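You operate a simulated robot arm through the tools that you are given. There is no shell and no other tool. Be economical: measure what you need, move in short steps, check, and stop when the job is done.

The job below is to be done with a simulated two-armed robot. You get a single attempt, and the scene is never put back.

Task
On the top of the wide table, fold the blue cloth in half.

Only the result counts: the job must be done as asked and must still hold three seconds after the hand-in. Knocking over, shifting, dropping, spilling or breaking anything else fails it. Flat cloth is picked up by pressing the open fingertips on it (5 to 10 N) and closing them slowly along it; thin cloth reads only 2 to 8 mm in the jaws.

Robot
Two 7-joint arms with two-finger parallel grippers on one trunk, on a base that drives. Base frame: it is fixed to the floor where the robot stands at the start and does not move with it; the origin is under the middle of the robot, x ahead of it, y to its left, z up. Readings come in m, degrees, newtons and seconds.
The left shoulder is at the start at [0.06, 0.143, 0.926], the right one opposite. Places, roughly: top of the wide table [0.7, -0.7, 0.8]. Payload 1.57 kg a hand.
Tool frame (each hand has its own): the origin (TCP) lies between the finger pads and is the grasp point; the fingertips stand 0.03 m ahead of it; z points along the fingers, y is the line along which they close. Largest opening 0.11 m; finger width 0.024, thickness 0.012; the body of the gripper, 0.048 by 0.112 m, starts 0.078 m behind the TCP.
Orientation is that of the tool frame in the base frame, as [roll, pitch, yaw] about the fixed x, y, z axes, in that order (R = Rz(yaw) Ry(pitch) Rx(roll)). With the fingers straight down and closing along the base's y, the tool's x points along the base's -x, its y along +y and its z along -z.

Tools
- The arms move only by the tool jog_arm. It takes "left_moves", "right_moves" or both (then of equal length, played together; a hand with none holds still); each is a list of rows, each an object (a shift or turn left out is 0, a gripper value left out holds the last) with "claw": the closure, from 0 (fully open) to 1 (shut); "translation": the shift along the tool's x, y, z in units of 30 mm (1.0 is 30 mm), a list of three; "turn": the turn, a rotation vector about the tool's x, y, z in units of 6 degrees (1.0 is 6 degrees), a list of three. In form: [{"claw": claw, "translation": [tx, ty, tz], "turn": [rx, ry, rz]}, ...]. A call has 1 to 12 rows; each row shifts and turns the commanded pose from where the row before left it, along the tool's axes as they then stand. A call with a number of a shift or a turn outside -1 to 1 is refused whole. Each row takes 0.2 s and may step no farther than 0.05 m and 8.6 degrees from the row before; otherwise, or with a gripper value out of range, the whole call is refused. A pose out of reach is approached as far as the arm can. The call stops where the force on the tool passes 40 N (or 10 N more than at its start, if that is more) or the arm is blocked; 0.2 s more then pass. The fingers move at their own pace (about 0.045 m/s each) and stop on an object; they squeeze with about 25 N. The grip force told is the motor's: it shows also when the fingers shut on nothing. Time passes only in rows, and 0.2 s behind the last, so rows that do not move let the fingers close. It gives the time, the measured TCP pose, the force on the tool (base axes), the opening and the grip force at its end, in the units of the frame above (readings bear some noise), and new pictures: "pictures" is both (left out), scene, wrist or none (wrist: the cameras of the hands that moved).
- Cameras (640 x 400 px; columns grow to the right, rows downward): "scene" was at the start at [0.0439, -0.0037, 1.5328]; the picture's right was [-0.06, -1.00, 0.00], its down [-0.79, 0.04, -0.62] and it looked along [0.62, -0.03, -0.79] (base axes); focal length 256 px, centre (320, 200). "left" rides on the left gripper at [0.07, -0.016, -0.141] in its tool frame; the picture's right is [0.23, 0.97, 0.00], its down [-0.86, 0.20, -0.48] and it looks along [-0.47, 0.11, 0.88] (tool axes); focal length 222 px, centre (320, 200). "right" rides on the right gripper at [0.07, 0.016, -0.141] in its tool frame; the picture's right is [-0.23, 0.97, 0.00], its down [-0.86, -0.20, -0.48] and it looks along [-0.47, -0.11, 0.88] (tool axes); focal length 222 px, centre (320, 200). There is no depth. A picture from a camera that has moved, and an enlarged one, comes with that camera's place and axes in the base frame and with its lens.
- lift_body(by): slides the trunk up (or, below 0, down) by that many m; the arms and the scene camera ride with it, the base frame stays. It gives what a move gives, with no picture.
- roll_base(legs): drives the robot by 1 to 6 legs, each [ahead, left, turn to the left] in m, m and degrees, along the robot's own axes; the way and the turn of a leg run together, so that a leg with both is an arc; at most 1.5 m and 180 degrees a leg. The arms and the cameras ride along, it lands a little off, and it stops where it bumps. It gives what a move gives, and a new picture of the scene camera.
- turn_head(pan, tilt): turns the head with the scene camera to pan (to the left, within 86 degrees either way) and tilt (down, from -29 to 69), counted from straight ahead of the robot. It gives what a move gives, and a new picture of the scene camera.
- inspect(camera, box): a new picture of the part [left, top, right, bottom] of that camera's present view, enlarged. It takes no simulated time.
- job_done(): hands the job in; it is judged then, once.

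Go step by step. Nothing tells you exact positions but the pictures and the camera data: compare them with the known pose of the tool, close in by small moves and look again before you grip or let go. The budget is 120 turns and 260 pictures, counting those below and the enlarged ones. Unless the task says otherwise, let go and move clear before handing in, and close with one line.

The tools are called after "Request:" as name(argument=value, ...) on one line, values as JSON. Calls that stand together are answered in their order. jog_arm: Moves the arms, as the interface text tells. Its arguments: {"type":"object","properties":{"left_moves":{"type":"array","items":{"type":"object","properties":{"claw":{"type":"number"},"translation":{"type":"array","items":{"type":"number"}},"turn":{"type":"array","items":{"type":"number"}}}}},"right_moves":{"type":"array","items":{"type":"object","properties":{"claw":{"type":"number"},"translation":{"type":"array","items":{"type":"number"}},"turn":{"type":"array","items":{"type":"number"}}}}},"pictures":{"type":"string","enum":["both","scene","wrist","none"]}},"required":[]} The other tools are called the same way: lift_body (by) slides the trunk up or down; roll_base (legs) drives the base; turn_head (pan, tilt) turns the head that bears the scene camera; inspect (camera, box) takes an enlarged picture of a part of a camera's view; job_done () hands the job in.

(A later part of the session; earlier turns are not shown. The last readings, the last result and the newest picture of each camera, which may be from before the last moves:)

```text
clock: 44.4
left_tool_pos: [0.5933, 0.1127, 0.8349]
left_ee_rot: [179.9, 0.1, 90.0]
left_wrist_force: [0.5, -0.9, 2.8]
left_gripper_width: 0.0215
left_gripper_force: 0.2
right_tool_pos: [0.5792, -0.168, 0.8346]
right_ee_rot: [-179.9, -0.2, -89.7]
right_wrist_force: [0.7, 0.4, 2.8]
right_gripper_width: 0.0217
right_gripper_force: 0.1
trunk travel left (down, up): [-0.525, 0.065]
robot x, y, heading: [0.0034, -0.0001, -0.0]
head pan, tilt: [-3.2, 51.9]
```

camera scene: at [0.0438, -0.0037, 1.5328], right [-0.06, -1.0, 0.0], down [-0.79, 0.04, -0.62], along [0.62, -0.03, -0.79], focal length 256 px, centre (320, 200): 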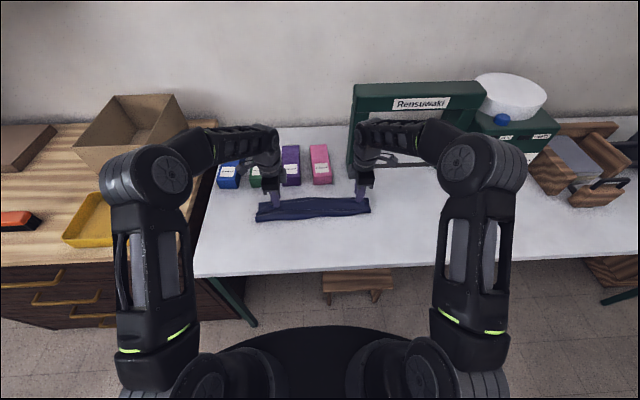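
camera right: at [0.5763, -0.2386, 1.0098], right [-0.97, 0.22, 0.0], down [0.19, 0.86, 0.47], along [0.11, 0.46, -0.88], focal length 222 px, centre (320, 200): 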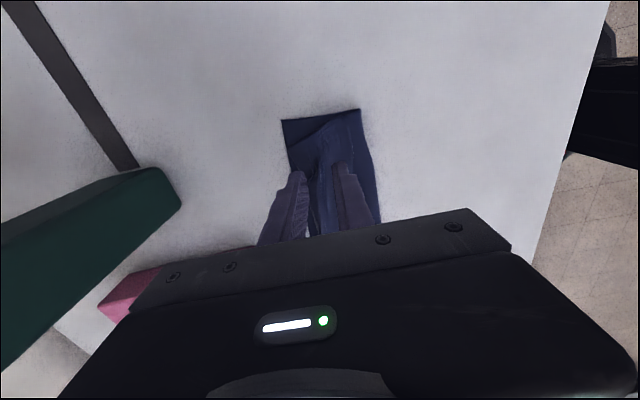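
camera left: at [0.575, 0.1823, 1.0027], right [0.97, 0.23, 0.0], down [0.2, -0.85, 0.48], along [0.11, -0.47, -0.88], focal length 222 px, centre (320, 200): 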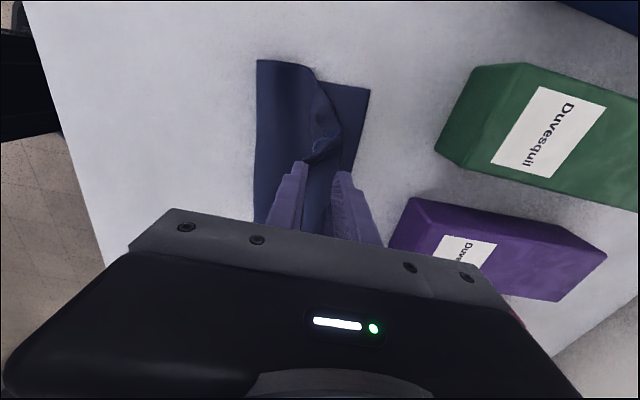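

Light contact at about 3 N on both. I'll add about 1 mm and close slowly.

Request:
jog_arm(left_moves=[{"translation": [0, 0, 0.035]}, {"claw": 0.83}, {"claw": 0.86}, {"claw": 0.89}, {"claw": 0.92}, {"claw": 0.95}, {"claw": 0.98}, {"claw": 1.0}, {}, {}], right_moves=[{"translation": [0, 0, 0.035]}, {"claw": 0.83}, {"claw": 0.86}, {"claw": 0.89}, {"claw": 0.92}, {"claw": 0.95}, {"claw": 0.98}, {"claw": 1.0}, {}, {}], pictures="wrist")

Request:
inspect(camera="scene", box=[240, 170, 390, 250])

```text
clock: 46.6
left_tool_pos: [0.5924, 0.1118, 0.8339]
left_ee_rot: [179.8, 0.0, 89.8]
left_wrist_force: [-1.6, -3.8, 19.7]
left_gripper_width: 0.0
left_gripper_force: 21.2
right_tool_pos: [0.5785, -0.1689, 0.8341]
right_ee_rot: [-179.9, -0.2, -89.7]
right_wrist_force: [-0.2, 0.6, 0.2]
right_gripper_width: 0.0003
right_gripper_force: 21.0
trunk travel left (down, up): [-0.525, 0.065]
robot x, y, heading: [-0.001, 0.0001, 0.0]
head pan, tilt: [-3.2, 51.9]
camera right: at [0.561, -0.2389, 0.9759], right [-0.97, 0.22, 0.0], down [0.19, 0.86, 0.48], along [0.11, 0.46, -0.88], focal length 222 px, centre (320, 200)
camera left: at [0.5753, 0.182, 0.974], right [0.97, 0.23, 0.0], down [0.2, -0.85, 0.48], along [0.11, -0.47, -0.88], focal length 222 px, centre (320, 200)
```

right: 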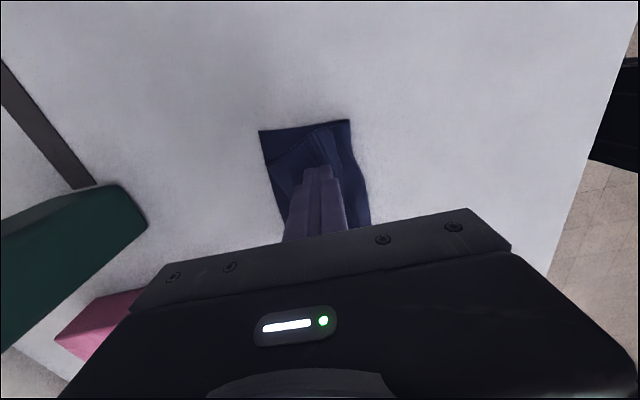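
left: 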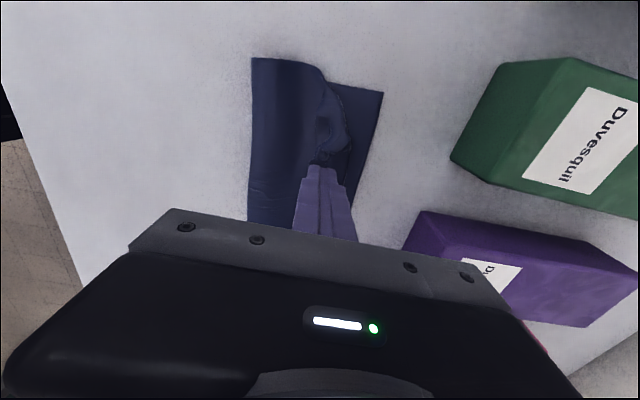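

```text
4.27 times, centred on (315, 210) of scene
camera zoom: at [0.0419, -0.0045, 1.5329], right [-0.06, -1.0, 0.0], down [-0.78, 0.04, -0.62], along [0.62, -0.03, -0.79], focal length 1091 px, centre (341, 157)
```

zoom: 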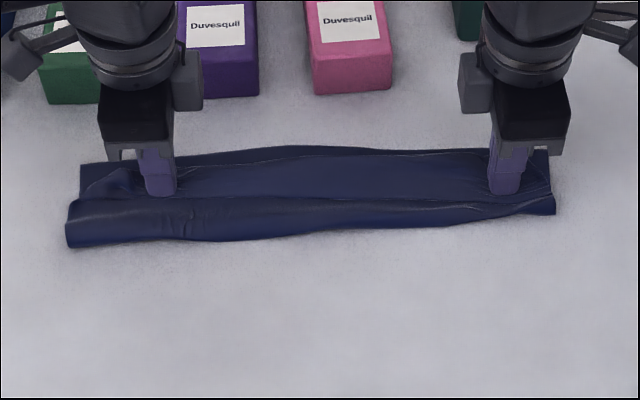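

No grip this time, but the closed fingertips rest on the flap. I'll try dragging it lightly toward the far side to unroll it.

Request:
jog_arm(left_moves=[{"translation": [0, -0.1, -0.06]}, {"translation": [0, 0.2, 0]}, {"translation": [0, 0.25, 0]}, {"translation": [0, 0.25, 0]}, {"translation": [0, 0.25, 0]}, {"translation": [0, 0.25, 0]}], right_moves=[{"translation": [0, 0, 0.05]}, {"translation": [0, -0.25, 0]}, {"translation": [0, -0.25, 0]}, {"translation": [0, -0.25, 0]}, {"translation": [0, -0.25, 0]}, {"translation": [0, -0.25, 0]}], pictures="wrist")

Request:
inspect(camera="scene", box=[240, 170, 390, 250])

```text
clock: 48.0
left_tool_pos: [0.6247, 0.1138, 0.835]
left_ee_rot: [179.8, 0.1, 89.8]
left_wrist_force: [0.0, 0.4, 4.6]
left_gripper_width: 0.0
left_gripper_force: 21.1
right_tool_pos: [0.6169, -0.1674, 0.8319]
right_ee_rot: [-180.0, -0.4, -89.6]
right_wrist_force: [-1.8, -0.1, 12.3]
right_gripper_width: 0.0
right_gripper_force: 21.3
trunk travel left (down, up): [-0.525, 0.065]
robot x, y, heading: [0.0003, -0.0015, -0.1]
head pan, tilt: [-3.2, 51.9]
camera right: at [0.6001, -0.2384, 0.9744], right [-0.97, 0.22, 0.0], down [0.19, 0.86, 0.48], along [0.11, 0.46, -0.88], focal length 222 px, centre (320, 200)
camera left: at [0.6085, 0.1831, 0.9746], right [0.97, 0.23, 0.0], down [0.2, -0.85, 0.48], along [0.11, -0.47, -0.88], focal length 222 px, centre (320, 200)
```

right: 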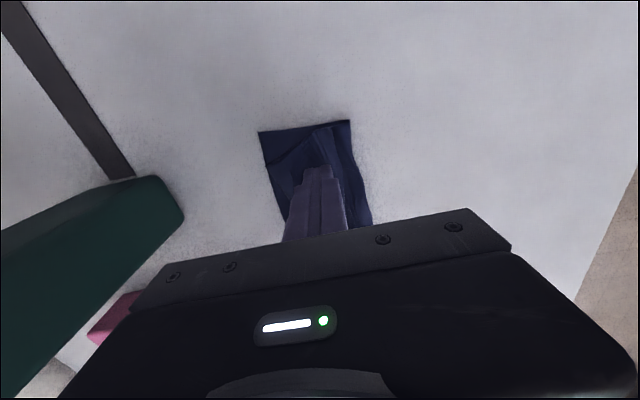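
left: 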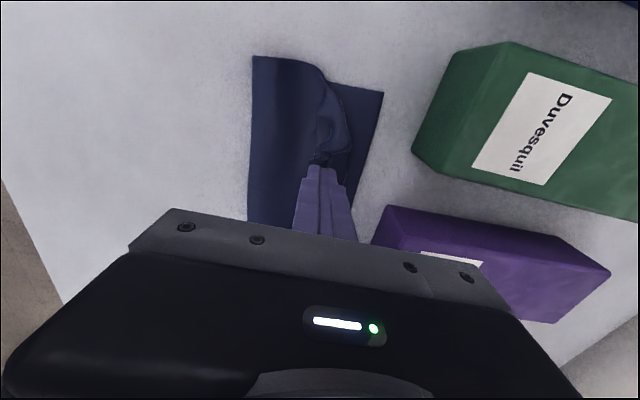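

```text
4.27 times, centred on (315, 210) of scene
camera zoom: at [0.0418, -0.0035, 1.5329], right [-0.06, -1.0, 0.0], down [-0.78, 0.04, -0.62], along [0.62, -0.04, -0.79], focal length 1091 px, centre (341, 157)
```

zoom: 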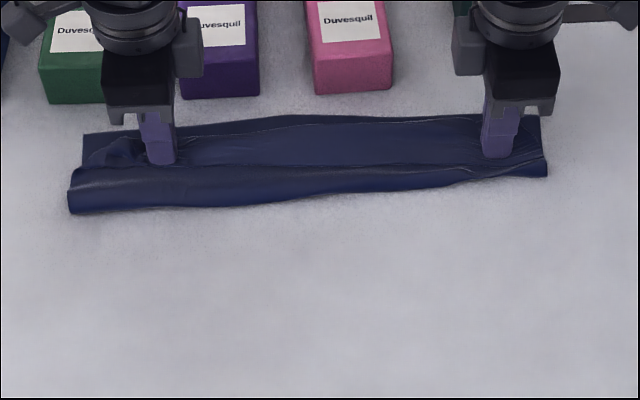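

The whole stack slid together instead of unrolling, which is at least a safe way to move it. I'll drag it back about 7 cm, away from the boxes, and then unfold and regrip closer to the edge.

Request:
jog_arm(left_moves=[{"translation": [0, -0.3, 0.03]}, {"translation": [0, -0.3, 0]}, {"translation": [0, -0.3, 0]}, {"translation": [0, -0.3, 0]}, {"translation": [0, -0.3, 0]}, {"translation": [0, -0.3, 0]}, {"translation": [0, -0.3, 0]}, {"translation": [0, -0.3, 0]}, {"translation": [0, 0, -0.8]}, {"claw": 0.65, "translation": [0, 0, -0.5]}, {}], right_moves=[{"translation": [0, 0.3, 0]}, {"translation": [0, 0.3, 0]}, {"translation": [0, 0.3, 0]}, {"translation": [0, 0.3, 0]}, {"translation": [0, 0.3, 0]}, {"translation": [0, 0.3, 0]}, {"translation": [0, 0.3, 0]}, {"translation": [0, 0.3, 0]}, {"translation": [0, 0, -0.8]}, {"claw": 0.65, "translation": [0, 0, -0.5]}, {}], pictures="wrist")

Request:
inspect(camera="scene", box=[240, 170, 390, 250])

Request:
inspect(camera="left", box=[200, 50, 440, 200])

Request:
inspect(camera="right", box=[200, 80, 440, 230])

```text
clock: 50.4
left_tool_pos: [0.5537, 0.1153, 0.8746]
left_ee_rot: [179.9, 0.1, 89.9]
left_wrist_force: [0.3, -0.5, -0.2]
left_gripper_width: 0.0383
left_gripper_force: 0.1
right_tool_pos: [0.5465, -0.1677, 0.8696]
right_ee_rot: [-180.0, -0.1, -89.8]
right_wrist_force: [-1.2, 0.3, -0.1]
right_gripper_width: 0.0384
right_gripper_force: 0.2
trunk travel left (down, up): [-0.525, 0.065]
robot x, y, heading: [0.0012, -0.0024, 0.0]
head pan, tilt: [-3.2, 51.9]
camera right: at [0.5291, -0.2372, 1.0123], right [-0.97, 0.22, 0.0], down [0.2, 0.86, 0.47], along [0.11, 0.46, -0.88], focal length 222 px, centre (320, 200)
camera left: at [0.537, 0.1848, 1.0154], right [0.97, 0.23, 0.0], down [0.2, -0.85, 0.48], along [0.11, -0.47, -0.88], focal length 222 px, centre (320, 200)
```

right: 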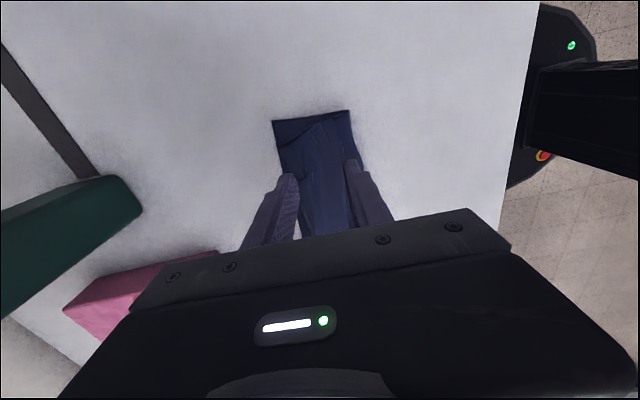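
left: 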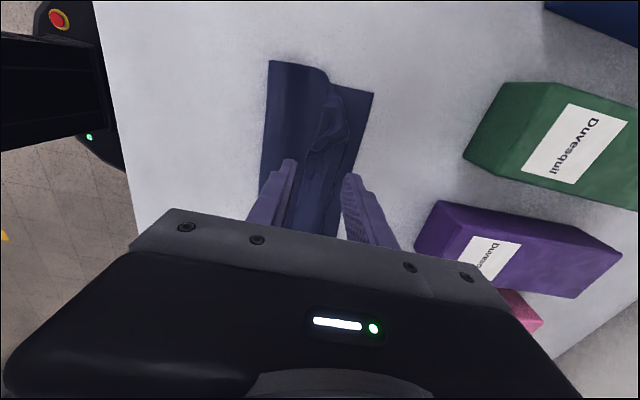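

```text
4.27 times, centred on (315, 210) of scene
camera zoom: at [0.0438, -0.0037, 1.5327], right [-0.06, -1.0, 0.0], down [-0.79, 0.04, -0.62], along [0.62, -0.03, -0.79], focal length 1091 px, centre (341, 157)
```

zoom: 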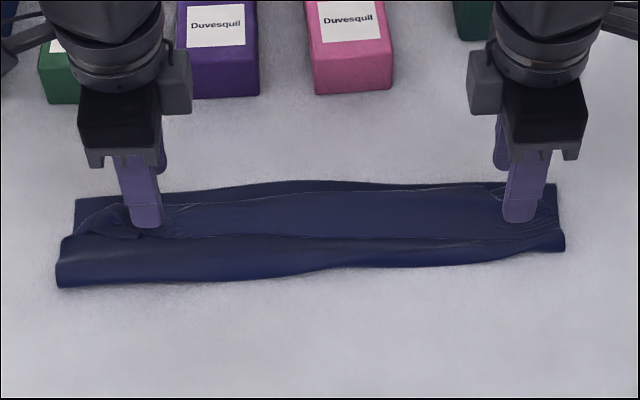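

```text
2.67 times, centred on (320, 125) of left
camera zoom: at [0.537, 0.1848, 1.0154], right [0.97, 0.23, 0.0], down [0.2, -0.85, 0.48], along [0.11, -0.47, -0.88], focal length 592 px, centre (320, 400)
```

zoom: 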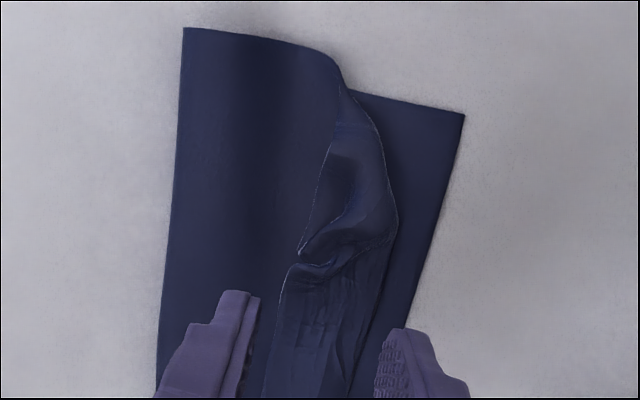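

```text
2.67 times, centred on (320, 155) of right
camera zoom: at [0.5291, -0.2372, 1.0123], right [-0.97, 0.22, 0.0], down [0.2, 0.86, 0.47], along [0.11, 0.46, -0.88], focal length 592 px, centre (320, 320)
```

zoom: 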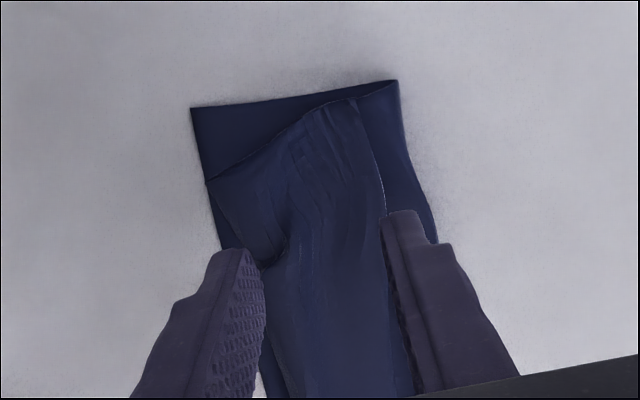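

The stack is now clear of the boxes. I'll turn the left hand back to close along y so it can take the crumpled ridge at about (0.554, 0.14), while the right hand goes down on its flap.

Request:
jog_arm(left_moves=[{"translation": [0, 0, -0.5]}, {"turn": [0, 0, -1]}, {"turn": [0, 0, -1]}, {"turn": [0, 0, -1]}, {"turn": [0, 0, -1]}, {"turn": [0, 0, -1]}, {"turn": [0, 0, -1]}, {"turn": [0, 0, -1]}, {"turn": [0, 0, -1]}], right_moves=[{"claw": 0.76, "translation": [0, 0.08, 0]}, {"translation": [0, 0, 0.3]}, {"translation": [0, 0, 0.3]}, {"translation": [0, 0, 0.3]}, {"translation": [0, 0, 0.2]}, {"translation": [0, 0, 0.05]}, {}, {}, {}], pictures="none")

Request:
jog_arm(left_moves=[{"turn": [0, 0, -1]}, {"turn": [0, 0, -1]}, {"turn": [0, 0, -1]}, {"turn": [0, 0, -1]}, {"turn": [0, 0, -1]}, {"turn": [0, 0, -1]}, {"turn": [0, 0, -1]}, {}], right_moves=[{"translation": [0, 0, 0.06]}, {}, {}, {}, {}, {}, {}, {}], pictures="wrist")

```text
clock: 52.4
left_tool_pos: [0.5534, 0.115, 0.8874]
left_ee_rot: [180.0, 0.0, 138.0]
left_wrist_force: [0.4, 1.1, 0.9]
left_gripper_width: 0.0384
left_gripper_force: 0.0
right_tool_pos: [0.5412, -0.1684, 0.8351]
right_ee_rot: [-180.0, -0.2, -89.7]
right_wrist_force: [-0.1, 0.6, 0.7]
right_gripper_width: 0.0263
right_gripper_force: 0.1
trunk travel left (down, up): [-0.525, 0.065]
robot x, y, heading: [-0.0001, -0.002, -0.0]
head pan, tilt: [-3.2, 51.9]
```

```text
clock: 54.2
left_tool_pos: [0.5526, 0.1147, 0.8881]
left_ee_rot: [-179.9, 0.1, -179.8]
left_wrist_force: [0.9, 0.8, 0.0]
left_gripper_width: 0.0385
left_gripper_force: 0.0
right_tool_pos: [0.5415, -0.1678, 0.8343]
right_ee_rot: [180.0, -0.3, -89.9]
right_wrist_force: [0.0, -0.7, 1.8]
right_gripper_width: 0.0265
right_gripper_force: 0.0
trunk travel left (down, up): [-0.525, 0.065]
robot x, y, heading: [0.0026, 0.0018, 0.1]
head pan, tilt: [-3.2, 51.9]
camera right: at [0.5251, -0.2386, 0.9755], right [-0.97, 0.22, 0.0], down [0.19, 0.86, 0.47], along [0.11, 0.46, -0.88], focal length 222 px, centre (320, 200)
camera left: at [0.4832, 0.0975, 1.028], right [-0.23, 0.97, 0.0], down [0.85, 0.2, 0.48], along [0.47, 0.11, -0.88], focal length 222 px, centre (320, 200)
```

right: 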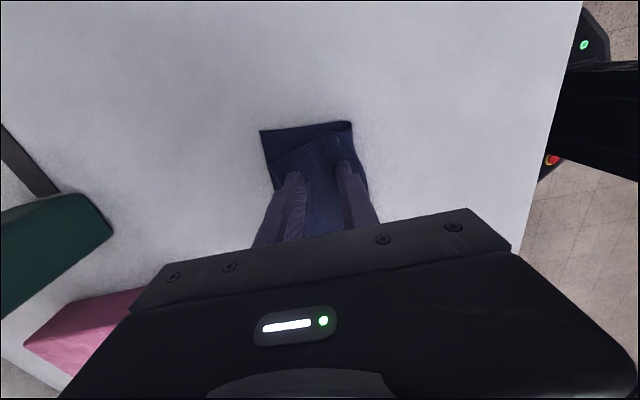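
left: 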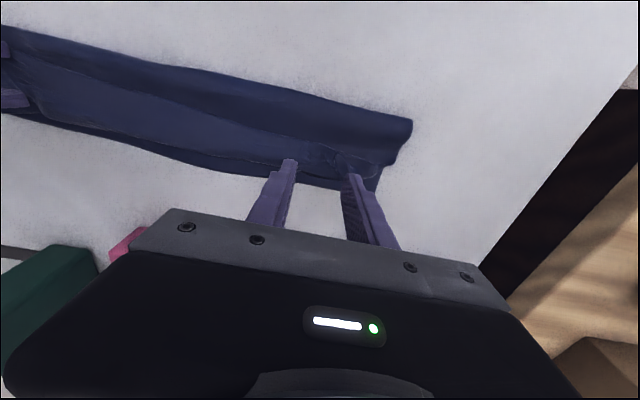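

Request:
inspect(camera="left", box=[220, 70, 440, 208])

Request:
jog_arm(right_moves=[{"translation": [0, 0, 0.09]}, {}], pictures="none")

```text
2.90 times, centred on (330, 139) of left
camera zoom: at [0.4832, 0.0975, 1.028], right [-0.23, 0.97, 0.0], down [0.85, 0.2, 0.48], along [0.47, 0.11, -0.88], focal length 644 px, centre (291, 377)
```

zoom: 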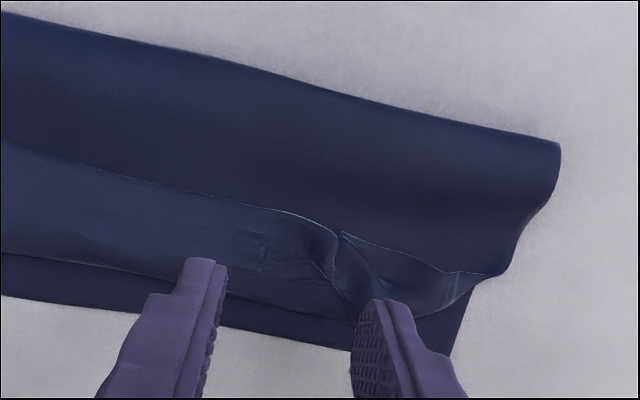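

```text
clock: 54.8
left_tool_pos: [0.5521, 0.1146, 0.8882]
left_ee_rot: [-179.9, 0.2, 179.9]
left_wrist_force: [-0.1, 0.4, -0.1]
left_gripper_width: 0.0387
left_gripper_force: 0.0
right_tool_pos: [0.5418, -0.168, 0.8321]
right_ee_rot: [-179.8, -0.2, -89.8]
right_wrist_force: [-1.8, -1.5, 14.6]
right_gripper_width: 0.0257
right_gripper_force: 0.0
trunk travel left (down, up): [-0.525, 0.065]
robot x, y, heading: [0.0019, -0.0023, -0.2]
head pan, tilt: [-3.2, 51.9]
```

The crumple ridge runs along x at about (0.55, 0.131). I'll lower the left hand astride it while the right closes.

Request:
jog_arm(left_moves=[{"translation": [0.1, 0.55, 0]}, {"translation": [0, 0, 0.5]}, {"translation": [0, 0, 0.5]}, {"translation": [0, 0, 0.4]}, {"translation": [0, 0, 0.3]}, {"translation": [0, 0, 0.1]}, {}, {}, {}, {}], right_moves=[{"translation": [0, 0, -0.02]}, {"claw": 0.79}, {"claw": 0.82}, {"claw": 0.85}, {"claw": 0.88}, {"claw": 0.91}, {"claw": 0.95}, {"claw": 1.0}, {}, {}], pictures="wrist")

```text
clock: 57.0
left_tool_pos: [0.5492, 0.1299, 0.8346]
left_ee_rot: [-179.9, 0.2, -180.0]
left_wrist_force: [0.4, -0.2, 1.1]
left_gripper_width: 0.0383
left_gripper_force: 0.0
right_tool_pos: [0.5426, -0.168, 0.8334]
right_ee_rot: [-179.8, -0.3, -89.6]
right_wrist_force: [3.6, 0.4, 16.7]
right_gripper_width: 0.0
right_gripper_force: 21.3
trunk travel left (down, up): [-0.525, 0.065]
robot x, y, heading: [0.001, 0.0001, -0.1]
head pan, tilt: [-3.2, 51.9]
camera right: at [0.5253, -0.2385, 0.9746], right [-0.97, 0.22, 0.0], down [0.19, 0.86, 0.48], along [0.11, 0.46, -0.88], focal length 222 px, centre (320, 200)
camera left: at [0.4792, 0.1137, 0.9749], right [-0.23, 0.97, 0.0], down [0.85, 0.2, 0.48], along [0.47, 0.11, -0.88], focal length 222 px, centre (320, 200)
```

right: 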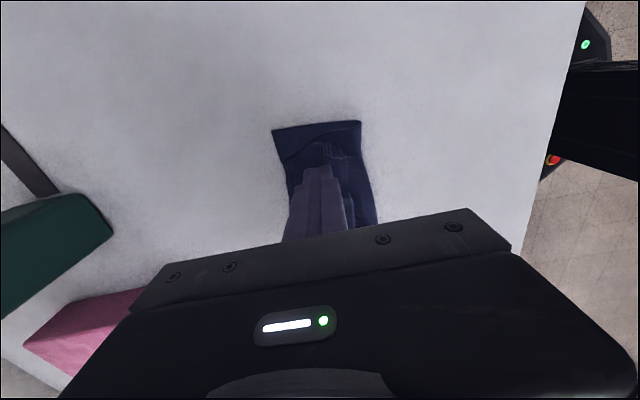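
left: 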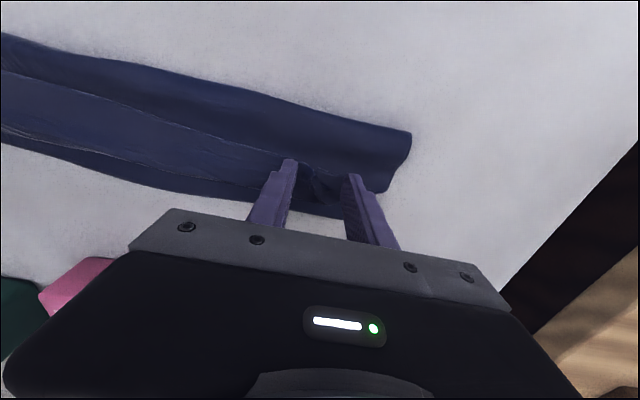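

The right missed again; the left straddles its ridge, so I'll press slightly and close the left while the right lifts off.

Request:
jog_arm(left_moves=[{"translation": [0, 0, 0.06]}, {"claw": 0.7}, {"claw": 0.74}, {"claw": 0.78}, {"claw": 0.82}, {"claw": 0.86}, {"claw": 0.9}, {"claw": 0.95}, {"claw": 1.0}, {}, {}], right_moves=[{"translation": [0, 0, -0.5]}, {"claw": 0.65, "translation": [0, 0, -0.5]}, {"turn": [0, 0, 1]}, {"turn": [0, 0, 1]}, {"turn": [0, 0, 1]}, {"turn": [0, 0, 1]}, {"turn": [0, 0, 1]}, {"turn": [0, 0, 1]}, {"turn": [0, 0, 1]}, {"turn": [0, 0, 1]}, {"turn": [0, 0, 1]}], pictures="wrist")

```text
clock: 59.4
left_tool_pos: [0.55, 0.129, 0.8331]
left_ee_rot: [-180.0, 0.2, 180.0]
left_wrist_force: [0.3, -0.5, 17.3]
left_gripper_width: 0.0044
left_gripper_force: 24.6
right_tool_pos: [0.5435, -0.1691, 0.8622]
right_ee_rot: [-179.9, 0.0, -143.8]
right_wrist_force: [-0.5, 0.9, -0.5]
right_gripper_width: 0.0385
right_gripper_force: 0.1
trunk travel left (down, up): [-0.525, 0.065]
robot x, y, heading: [0.0033, -0.0009, -0.1]
head pan, tilt: [-3.2, 51.9]
camera right: at [0.4759, -0.1976, 1.004], right [-0.39, 0.92, 0.0], down [0.81, 0.35, 0.48], along [0.44, 0.18, -0.88], focal length 222 px, centre (320, 200)
camera left: at [0.4794, 0.1129, 0.9731], right [-0.23, 0.97, 0.0], down [0.85, 0.2, 0.48], along [0.47, 0.11, -0.88], focal length 222 px, centre (320, 200)
```

right: 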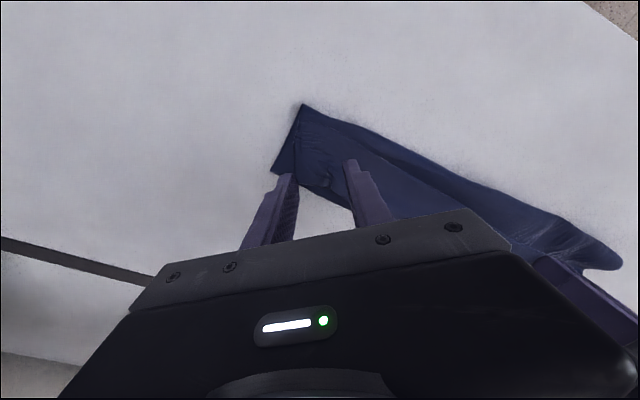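
left: 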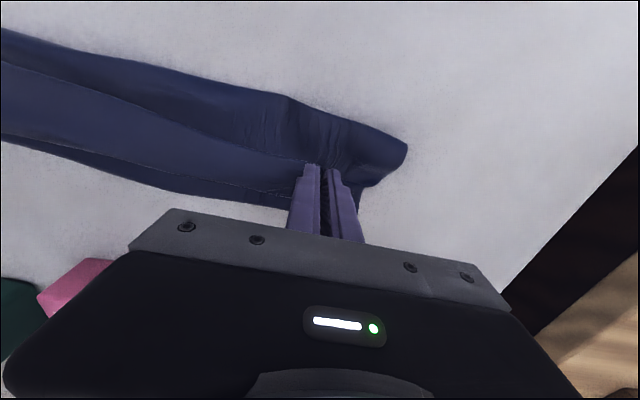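

The left grips 4.4 mm, probably flap and upper layer together, which is fine for unfolding. I'll finish turning the right hand and look.

Request:
jog_arm(right_moves=[{"turn": [0, 0, 1]}, {"turn": [0, 0, 1]}, {"turn": [0, 0, 1]}, {"turn": [0, 0, 1]}, {"turn": [0, 0, 1]}, {"turn": [0, 0, 1]}, {}], left_moves=[{"translation": [0, 0, -0.05]}, {}, {}, {}, {}, {}, {}], pictures="none")

Request:
inspect(camera="right", box=[180, 70, 420, 220])

```text
clock: 61.0
left_tool_pos: [0.5502, 0.1304, 0.8342]
left_ee_rot: [-179.9, 0.1, -180.0]
left_wrist_force: [-0.3, -1.1, 2.7]
left_gripper_width: 0.0044
left_gripper_force: 25.0
right_tool_pos: [0.5427, -0.1684, 0.8619]
right_ee_rot: [-179.7, 0.0, -179.8]
right_wrist_force: [-0.2, -0.7, -0.6]
right_gripper_width: 0.0385
right_gripper_force: 0.0
trunk travel left (down, up): [-0.525, 0.065]
robot x, y, heading: [-0.0045, 0.0012, 0.1]
head pan, tilt: [-3.2, 51.9]
```

```text
2.67 times, centred on (300, 145) of right
camera zoom: at [0.4724, -0.1529, 1.0036], right [0.22, 0.97, 0.0], down [0.86, -0.19, 0.48], along [0.47, -0.11, -0.88], focal length 592 px, centre (373, 347)
```

zoom: 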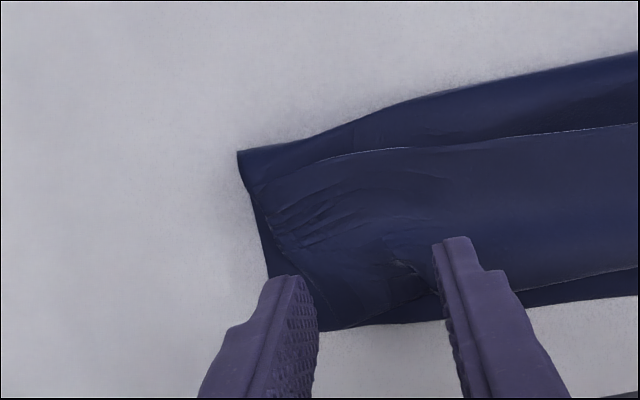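

The flap on the right spans x≈0.507–0.543. I'll place the right hand at (0.523, −0.16) and touch down.

Request:
jog_arm(right_moves=[{"translation": [0.66, 0.2, 0]}, {"translation": [0, 0, 0.4]}, {"translation": [0, 0, 0.4]}, {"translation": [0, 0, 0.15]}, {"translation": [0, 0, 0.08]}, {}], pictures="none")

```text
clock: 62.4
left_tool_pos: [0.55, 0.1304, 0.8346]
left_ee_rot: [-179.9, 0.2, 180.0]
left_wrist_force: [0.5, -0.5, 0.1]
left_gripper_width: 0.0039
left_gripper_force: 24.8
right_tool_pos: [0.5238, -0.1623, 0.833]
right_ee_rot: [-179.8, 0.3, -179.6]
right_wrist_force: [2.0, -1.0, 17.5]
right_gripper_width: 0.0376
right_gripper_force: 0.0
trunk travel left (down, up): [-0.525, 0.065]
robot x, y, heading: [0.0034, 0.0034, -0.1]
head pan, tilt: [-3.2, 51.9]
```

Request:
jog_arm(right_moves=[{"translation": [0, 0, -0.03]}, {"claw": 0.7}, {"claw": 0.74}, {"claw": 0.78}, {"claw": 0.82}, {"claw": 0.86}, {"claw": 0.9}, {"claw": 0.95}, {"claw": 1.0}, {}, {}], pictures="wrist")

```text
clock: 64.8
left_tool_pos: [0.5495, 0.1301, 0.8337]
left_ee_rot: [-179.8, 0.2, 179.9]
left_wrist_force: [-0.4, -4.8, 0.8]
left_gripper_width: 0.0038
left_gripper_force: 24.5
right_tool_pos: [0.522, -0.1617, 0.8325]
right_ee_rot: [-179.7, 0.1, -179.6]
right_wrist_force: [0.3, 7.8, 14.9]
right_gripper_width: 0.0048
right_gripper_force: 25.1
trunk travel left (down, up): [-0.525, 0.065]
robot x, y, heading: [-0.0015, 0.003, 0.0]
head pan, tilt: [-3.2, 51.9]
camera right: at [0.4518, -0.1466, 0.9743], right [0.22, 0.98, 0.0], down [0.86, -0.19, 0.48], along [0.47, -0.11, -0.88], focal length 222 px, centre (320, 200)
```

right: 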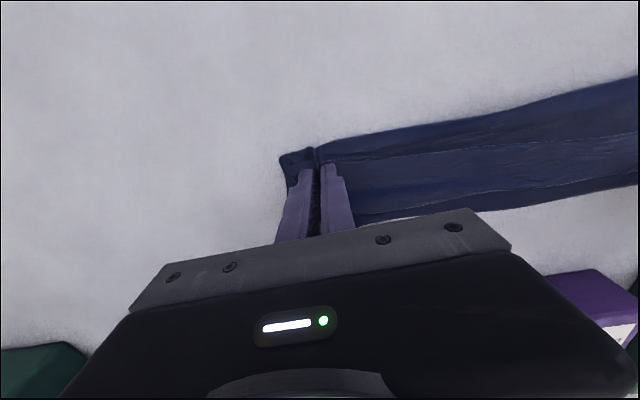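

Both grip several layers. I'll lift 6 cm and carry back toward the robot to open the fold.

Request:
jog_arm(left_moves=[{"translation": [0, -0.05, -0.6]}, {"translation": [0, 0, -0.7]}, {"translation": [0.1, 0, -0.7]}, {"translation": [0.4, 0, -0.2]}, {"translation": [0.6, 0, 0]}, {"translation": [0.6, 0, 0]}, {"translation": [0.6, 0, 0]}, {"translation": [0.6, 0, 0.2]}], right_moves=[{"translation": [0, 0.05, -0.6]}, {"translation": [0, 0, -0.7]}, {"translation": [0.1, 0, -0.7]}, {"translation": [0.4, 0, -0.2]}, {"translation": [0.5, 0, 0]}, {"translation": [0.5, 0, 0]}, {"translation": [0.5, 0, 0]}, {"translation": [0.5, 0, 0.2]}])

Request:
inspect(camera="scene", box=[220, 160, 410, 280])

```text
clock: 66.6
left_tool_pos: [0.4614, 0.1275, 0.8939]
left_ee_rot: [-179.9, 0.3, 180.0]
left_wrist_force: [-0.4, -0.8, 0.0]
left_gripper_width: 0.0037
left_gripper_force: 24.8
right_tool_pos: [0.4476, -0.1615, 0.8919]
right_ee_rot: [-179.7, 0.1, -179.7]
right_wrist_force: [0.4, 0.7, 0.3]
right_gripper_width: 0.0043
right_gripper_force: 25.2
trunk travel left (down, up): [-0.525, 0.065]
robot x, y, heading: [0.0011, 0.0008, 0.2]
head pan, tilt: [-3.2, 51.9]
camera scene: at [0.0434, -0.0037, 1.5328], right [-0.06, -1.0, 0.0], down [-0.79, 0.04, -0.62], along [0.62, -0.03, -0.79], focal length 256 px, centre (320, 200)
camera right: at [0.3783, -0.145, 1.034], right [0.22, 0.97, 0.0], down [0.86, -0.19, 0.48], along [0.47, -0.11, -0.88], focal length 222 px, centre (320, 200)
camera left: at [0.3919, 0.1115, 1.034], right [-0.23, 0.97, 0.0], down [0.85, 0.2, 0.48], along [0.47, 0.11, -0.88], focal length 222 px, centre (320, 200)
```

scene: 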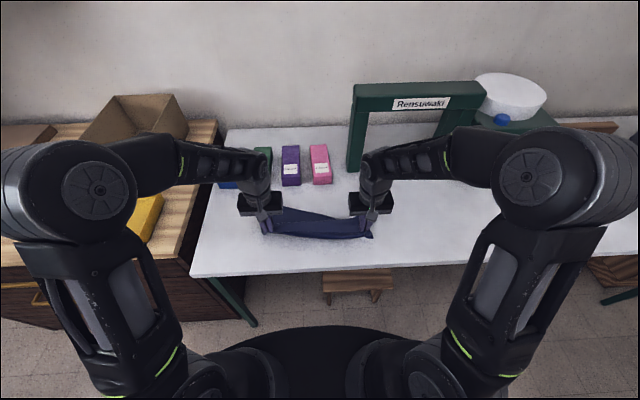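
right: 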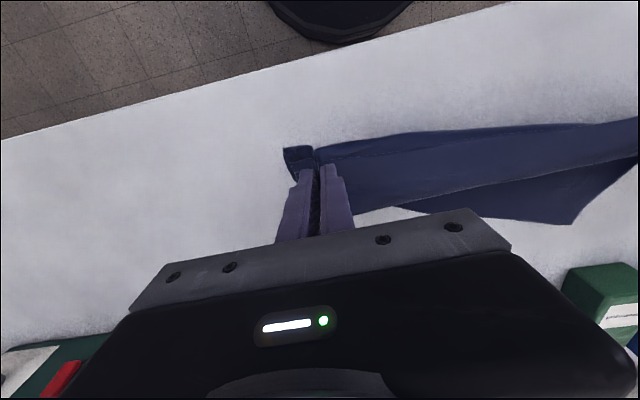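
left: 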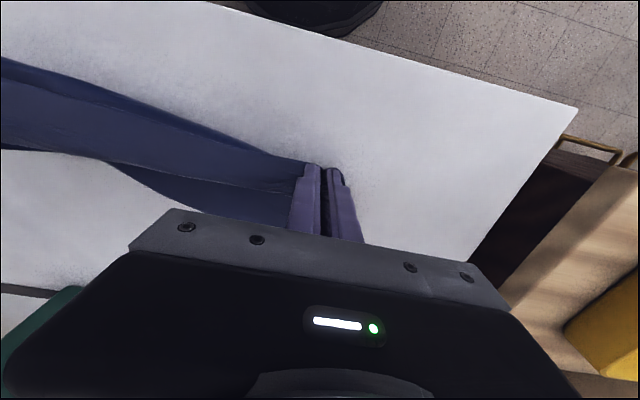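

```text
3.33 times, centred on (315, 220) of scene
camera zoom: at [0.0434, -0.0037, 1.5328], right [-0.06, -1.0, 0.0], down [-0.79, 0.04, -0.62], along [0.62, -0.03, -0.79], focal length 852 px, centre (337, 133)
```

zoom: 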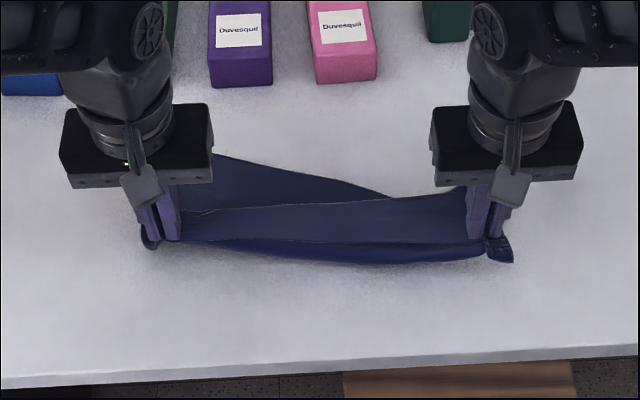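

The right hand also holds the bottom layer, so the cloth is twisting. I'll lay it down, release both, and look.

Request:
jog_arm(left_moves=[{"translation": [0.2, 0, 0.5]}, {"translation": [0.2, 0, 0.5]}, {"translation": [0.1, 0, 0.5]}, {"translation": [0, 0, 0.4]}, {"claw": 0.8}, {"claw": 0.6}, {}, {"translation": [0, 0, -0.5]}, {"translation": [0, 0, -1]}, {"translation": [0, 0.5, -1]}, {"translation": [0.5, 1, -0.7]}, {"translation": [0.5, 1, 0]}], right_moves=[{"translation": [0, 0, 0.5]}, {"translation": [0, 0, 0.5]}, {"translation": [0, 0, 0.5]}, {"translation": [0, 0, 0.35]}, {"claw": 0.8}, {"claw": 0.6}, {}, {"translation": [0, 0, -0.5]}, {"translation": [0, 0, -1]}, {"translation": [0, -0.5, -1]}, {"translation": [0.5, -1, -0.7]}, {"translation": [0.5, -1, 0]}])

Request:
inspect(camera="scene", box=[220, 160, 410, 280])

```text
clock: 69.2
left_tool_pos: [0.4179, 0.2031, 0.9329]
left_ee_rot: [-179.9, 0.1, 180.0]
left_wrist_force: [0.8, 0.2, 0.2]
left_gripper_width: 0.044
left_gripper_force: 0.0
right_tool_pos: [0.4182, -0.2385, 0.9342]
right_ee_rot: [-179.7, 0.1, -179.7]
right_wrist_force: [-0.5, 0.8, 1.2]
right_gripper_width: 0.0437
right_gripper_force: 0.1
trunk travel left (down, up): [-0.525, 0.065]
robot x, y, heading: [0.0, 0.0029, 0.0]
head pan, tilt: [-3.2, 51.9]
camera scene: at [0.0435, -0.0037, 1.5328], right [-0.06, -1.0, 0.0], down [-0.79, 0.04, -0.62], along [0.62, -0.03, -0.79], focal length 256 px, centre (320, 200)
camera right: at [0.3474, -0.223, 1.0751], right [0.22, 0.98, 0.0], down [0.86, -0.19, 0.48], along [0.47, -0.11, -0.88], focal length 222 px, centre (320, 200)
camera left: at [0.3472, 0.1873, 1.0734], right [-0.23, 0.97, 0.0], down [0.85, 0.2, 0.48], along [0.47, 0.11, -0.88], focal length 222 px, centre (320, 200)
```

scene: 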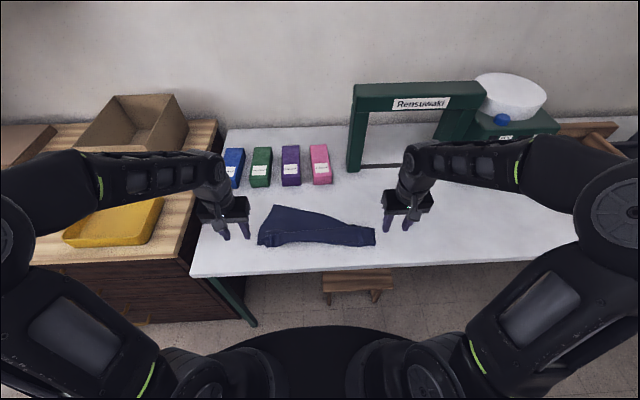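
right: 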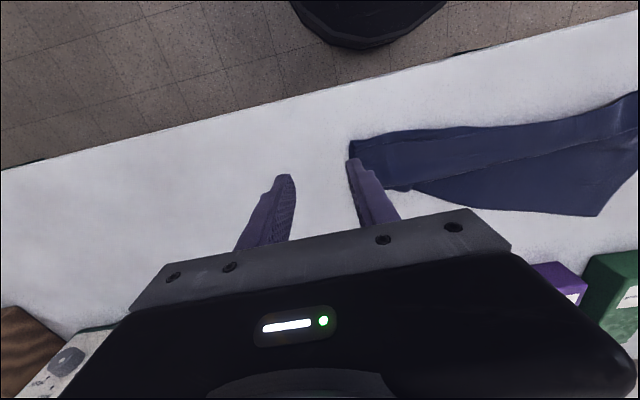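
left: 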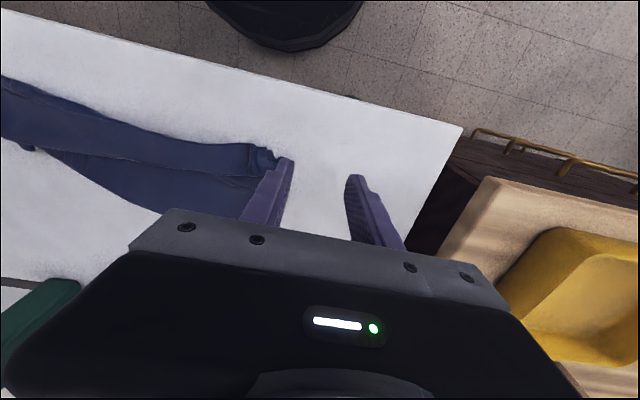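

```text
3.33 times, centred on (315, 220) of scene
camera zoom: at [0.0435, -0.0037, 1.5328], right [-0.06, -1.0, 0.0], down [-0.79, 0.04, -0.62], along [0.62, -0.03, -0.79], focal length 852 px, centre (337, 133)
```

zoom: 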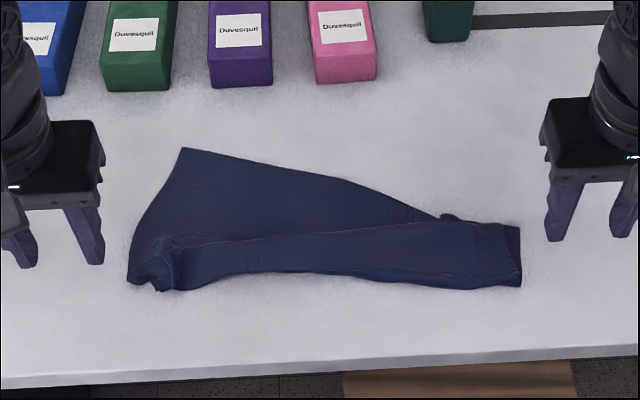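

The left side has opened out but the right is still folded up. Better plan: hold the far edge, lift so gravity unfolds the cloth, and later fold it by laying the hanging cloth back and forth, which suits the grip orientation. I'll move over the single-layer far edge.

Request:
jog_arm(left_moves=[{"claw": 0.66, "translation": [-0.93, -0.545, 0.4]}, {"translation": [-0.93, -0.545, 0.4]}, {"translation": [-0.93, -0.545, 0.4]}, {"translation": [-0.93, -0.545, 0.4]}, {"translation": [-0.93, -0.545, 0.4]}, {"translation": [-0.93, -0.545, 0.4]}, {}], right_moves=[{"claw": 0.66, "translation": [-0.6, 0.99, 0.41]}, {"translation": [-0.6, 0.99, 0.41]}, {"translation": [-0.6, 0.99, 0.41]}, {"translation": [-0.6, 0.99, 0.41]}, {"translation": [-0.6, 0.99, 0.41]}, {"translation": [-0.6, 0.99, 0.41]}, {}])

Request:
inspect(camera="scene", box=[220, 160, 410, 280])

```text
clock: 70.8
left_tool_pos: [0.5867, 0.1086, 0.8616]
left_ee_rot: [-179.9, 0.1, -180.0]
left_wrist_force: [0.0, -0.2, 0.2]
left_gripper_width: 0.0375
left_gripper_force: 0.2
right_tool_pos: [0.5258, -0.0593, 0.8564]
right_ee_rot: [-179.8, 0.0, -179.7]
right_wrist_force: [-0.7, -0.9, 0.1]
right_gripper_width: 0.0374
right_gripper_force: 0.0
trunk travel left (down, up): [-0.525, 0.065]
robot x, y, heading: [-0.0004, 0.0001, -0.2]
head pan, tilt: [-3.2, 51.9]
camera scene: at [0.0432, -0.0039, 1.5328], right [-0.06, -1.0, 0.0], down [-0.79, 0.04, -0.62], along [0.62, -0.03, -0.79], focal length 256 px, centre (320, 200)
camera right: at [0.4558, -0.0444, 0.9983], right [0.22, 0.97, 0.0], down [0.86, -0.19, 0.48], along [0.47, -0.11, -0.88], focal length 222 px, centre (320, 200)
camera left: at [0.5176, 0.0913, 1.0015], right [-0.23, 0.97, 0.0], down [0.85, 0.2, 0.48], along [0.47, 0.11, -0.88], focal length 222 px, centre (320, 200)
```

scene: 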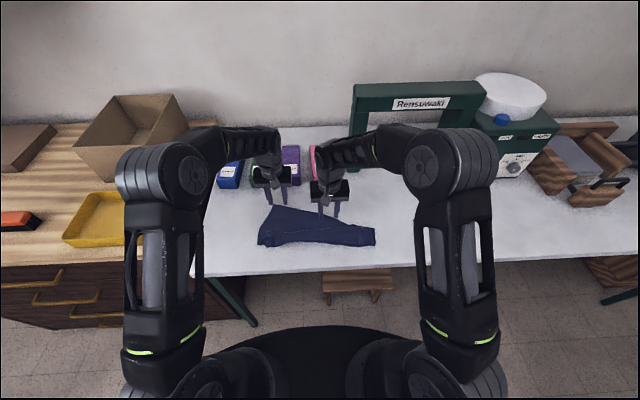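
right: 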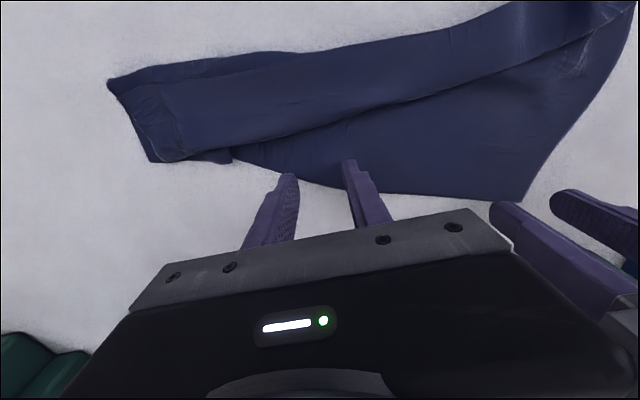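
left: 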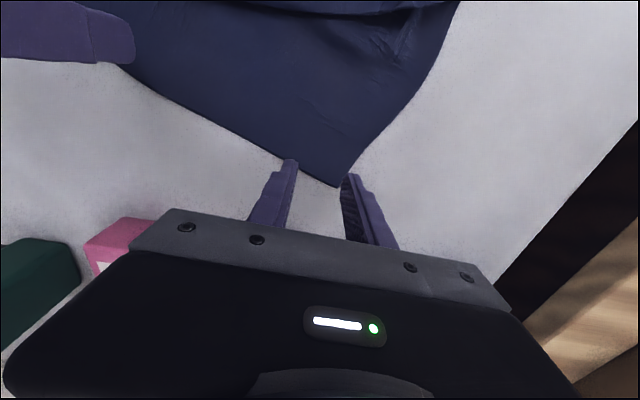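

```text
3.33 times, centred on (315, 220) of scene
camera zoom: at [0.0432, -0.0039, 1.5328], right [-0.06, -1.0, 0.0], down [-0.79, 0.04, -0.62], along [0.62, -0.03, -0.79], focal length 852 px, centre (337, 133)
```

zoom: 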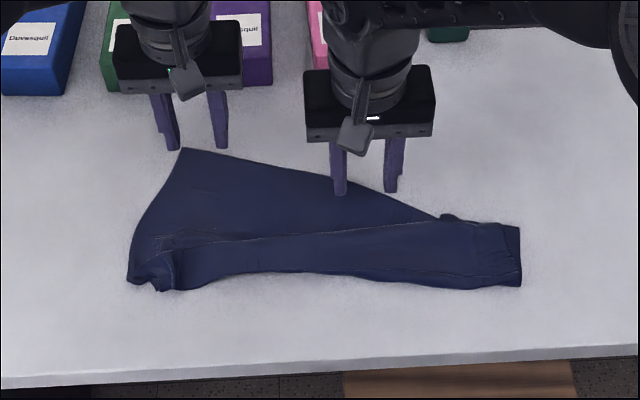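

Positions check out: both hands are over the single layer. I'll nudge inward slightly and touch down.

Request:
jog_arm(left_moves=[{"translation": [0.25, -0.3, 0.3]}, {"translation": [0, 0, 0.4]}, {"translation": [0, 0, 0.2]}, {"translation": [0, 0, 0.06]}, {}], right_moves=[{"translation": [0.18, 0, 0.2]}, {"translation": [0, 0, 0.3]}, {"translation": [0, 0, 0.23]}, {"translation": [0, 0, 0.06]}, {}], pictures="none")

```text
clock: 72.0
left_tool_pos: [0.579, 0.097, 0.8322]
left_ee_rot: [-179.9, 0.1, 180.0]
left_wrist_force: [-0.1, 1.0, -0.4]
left_gripper_width: 0.0374
left_gripper_force: 0.1
right_tool_pos: [0.5204, -0.0588, 0.8346]
right_ee_rot: [-179.7, 0.0, -179.7]
right_wrist_force: [1.6, 0.2, 0.8]
right_gripper_width: 0.0373
right_gripper_force: 0.0
trunk travel left (down, up): [-0.525, 0.065]
robot x, y, heading: [-0.0028, -0.0008, -0.3]
head pan, tilt: [-3.2, 51.9]
```

Request:
jog_arm(left_moves=[{"translation": [0, 0, 0.06]}, {}], right_moves=[{"translation": [0, 0, 0.06]}, {}], pictures="none")

```text
clock: 72.6
left_tool_pos: [0.5796, 0.0969, 0.8311]
left_ee_rot: [-179.9, 0.3, 180.0]
left_wrist_force: [-1.6, 2.6, 14.0]
left_gripper_width: 0.0377
left_gripper_force: 0.1
right_tool_pos: [0.5199, -0.0583, 0.8325]
right_ee_rot: [-179.8, 0.0, -179.7]
right_wrist_force: [1.0, -1.0, -0.3]
right_gripper_width: 0.0373
right_gripper_force: 0.1
trunk travel left (down, up): [-0.525, 0.065]
robot x, y, heading: [0.0009, -0.0017, 0.2]
head pan, tilt: [-3.2, 51.9]
```

Request:
jog_arm(left_moves=[{"translation": [0, 0, -0.02]}, {}], right_moves=[{"translation": [0, 0, 0.06]}, {}], pictures="none")

```text
clock: 73.2
left_tool_pos: [0.5782, 0.0971, 0.8305]
left_ee_rot: [-179.9, 0.3, -180.0]
left_wrist_force: [0.6, 2.4, 15.7]
left_gripper_width: 0.0375
left_gripper_force: 0.0
right_tool_pos: [0.5194, -0.0569, 0.831]
right_ee_rot: [-179.9, 0.1, -179.7]
right_wrist_force: [-0.3, -0.4, 2.5]
right_gripper_width: 0.0373
right_gripper_force: 0.1
trunk travel left (down, up): [-0.525, 0.065]
robot x, y, heading: [-0.0018, -0.0002, 0.0]
head pan, tilt: [-3.2, 51.9]
```

Left is at 15 N, so I'll ease it a little; the right goes down a touch more, then both close.

Request:
jog_arm(left_moves=[{"translation": [0, 0, -0.02]}, {}, {"claw": 0.7}, {"claw": 0.74}, {"claw": 0.78}, {"claw": 0.82}, {"claw": 0.86}, {"claw": 0.9}, {"claw": 0.95}, {"claw": 1.0}, {}, {}], right_moves=[{"translation": [0, 0, 0.045]}, {}, {"claw": 0.7}, {"claw": 0.74}, {"claw": 0.78}, {"claw": 0.82}, {"claw": 0.86}, {"claw": 0.9}, {"claw": 0.95}, {"claw": 1.0}, {}, {}], pictures="none")

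```text
clock: 75.8
left_tool_pos: [0.577, 0.0969, 0.8325]
left_ee_rot: [-180.0, 0.2, 179.9]
left_wrist_force: [-2.0, -6.6, 2.3]
left_gripper_width: 0.0016
left_gripper_force: 23.2
right_tool_pos: [0.5194, -0.057, 0.8319]
right_ee_rot: [-179.8, 0.3, -179.6]
right_wrist_force: [1.1, 4.5, 35.8]
right_gripper_width: 0.0029
right_gripper_force: 23.5
trunk travel left (down, up): [-0.525, 0.065]
robot x, y, heading: [-0.0025, 0.0026, 0.2]
head pan, tilt: [-3.2, 51.9]
```

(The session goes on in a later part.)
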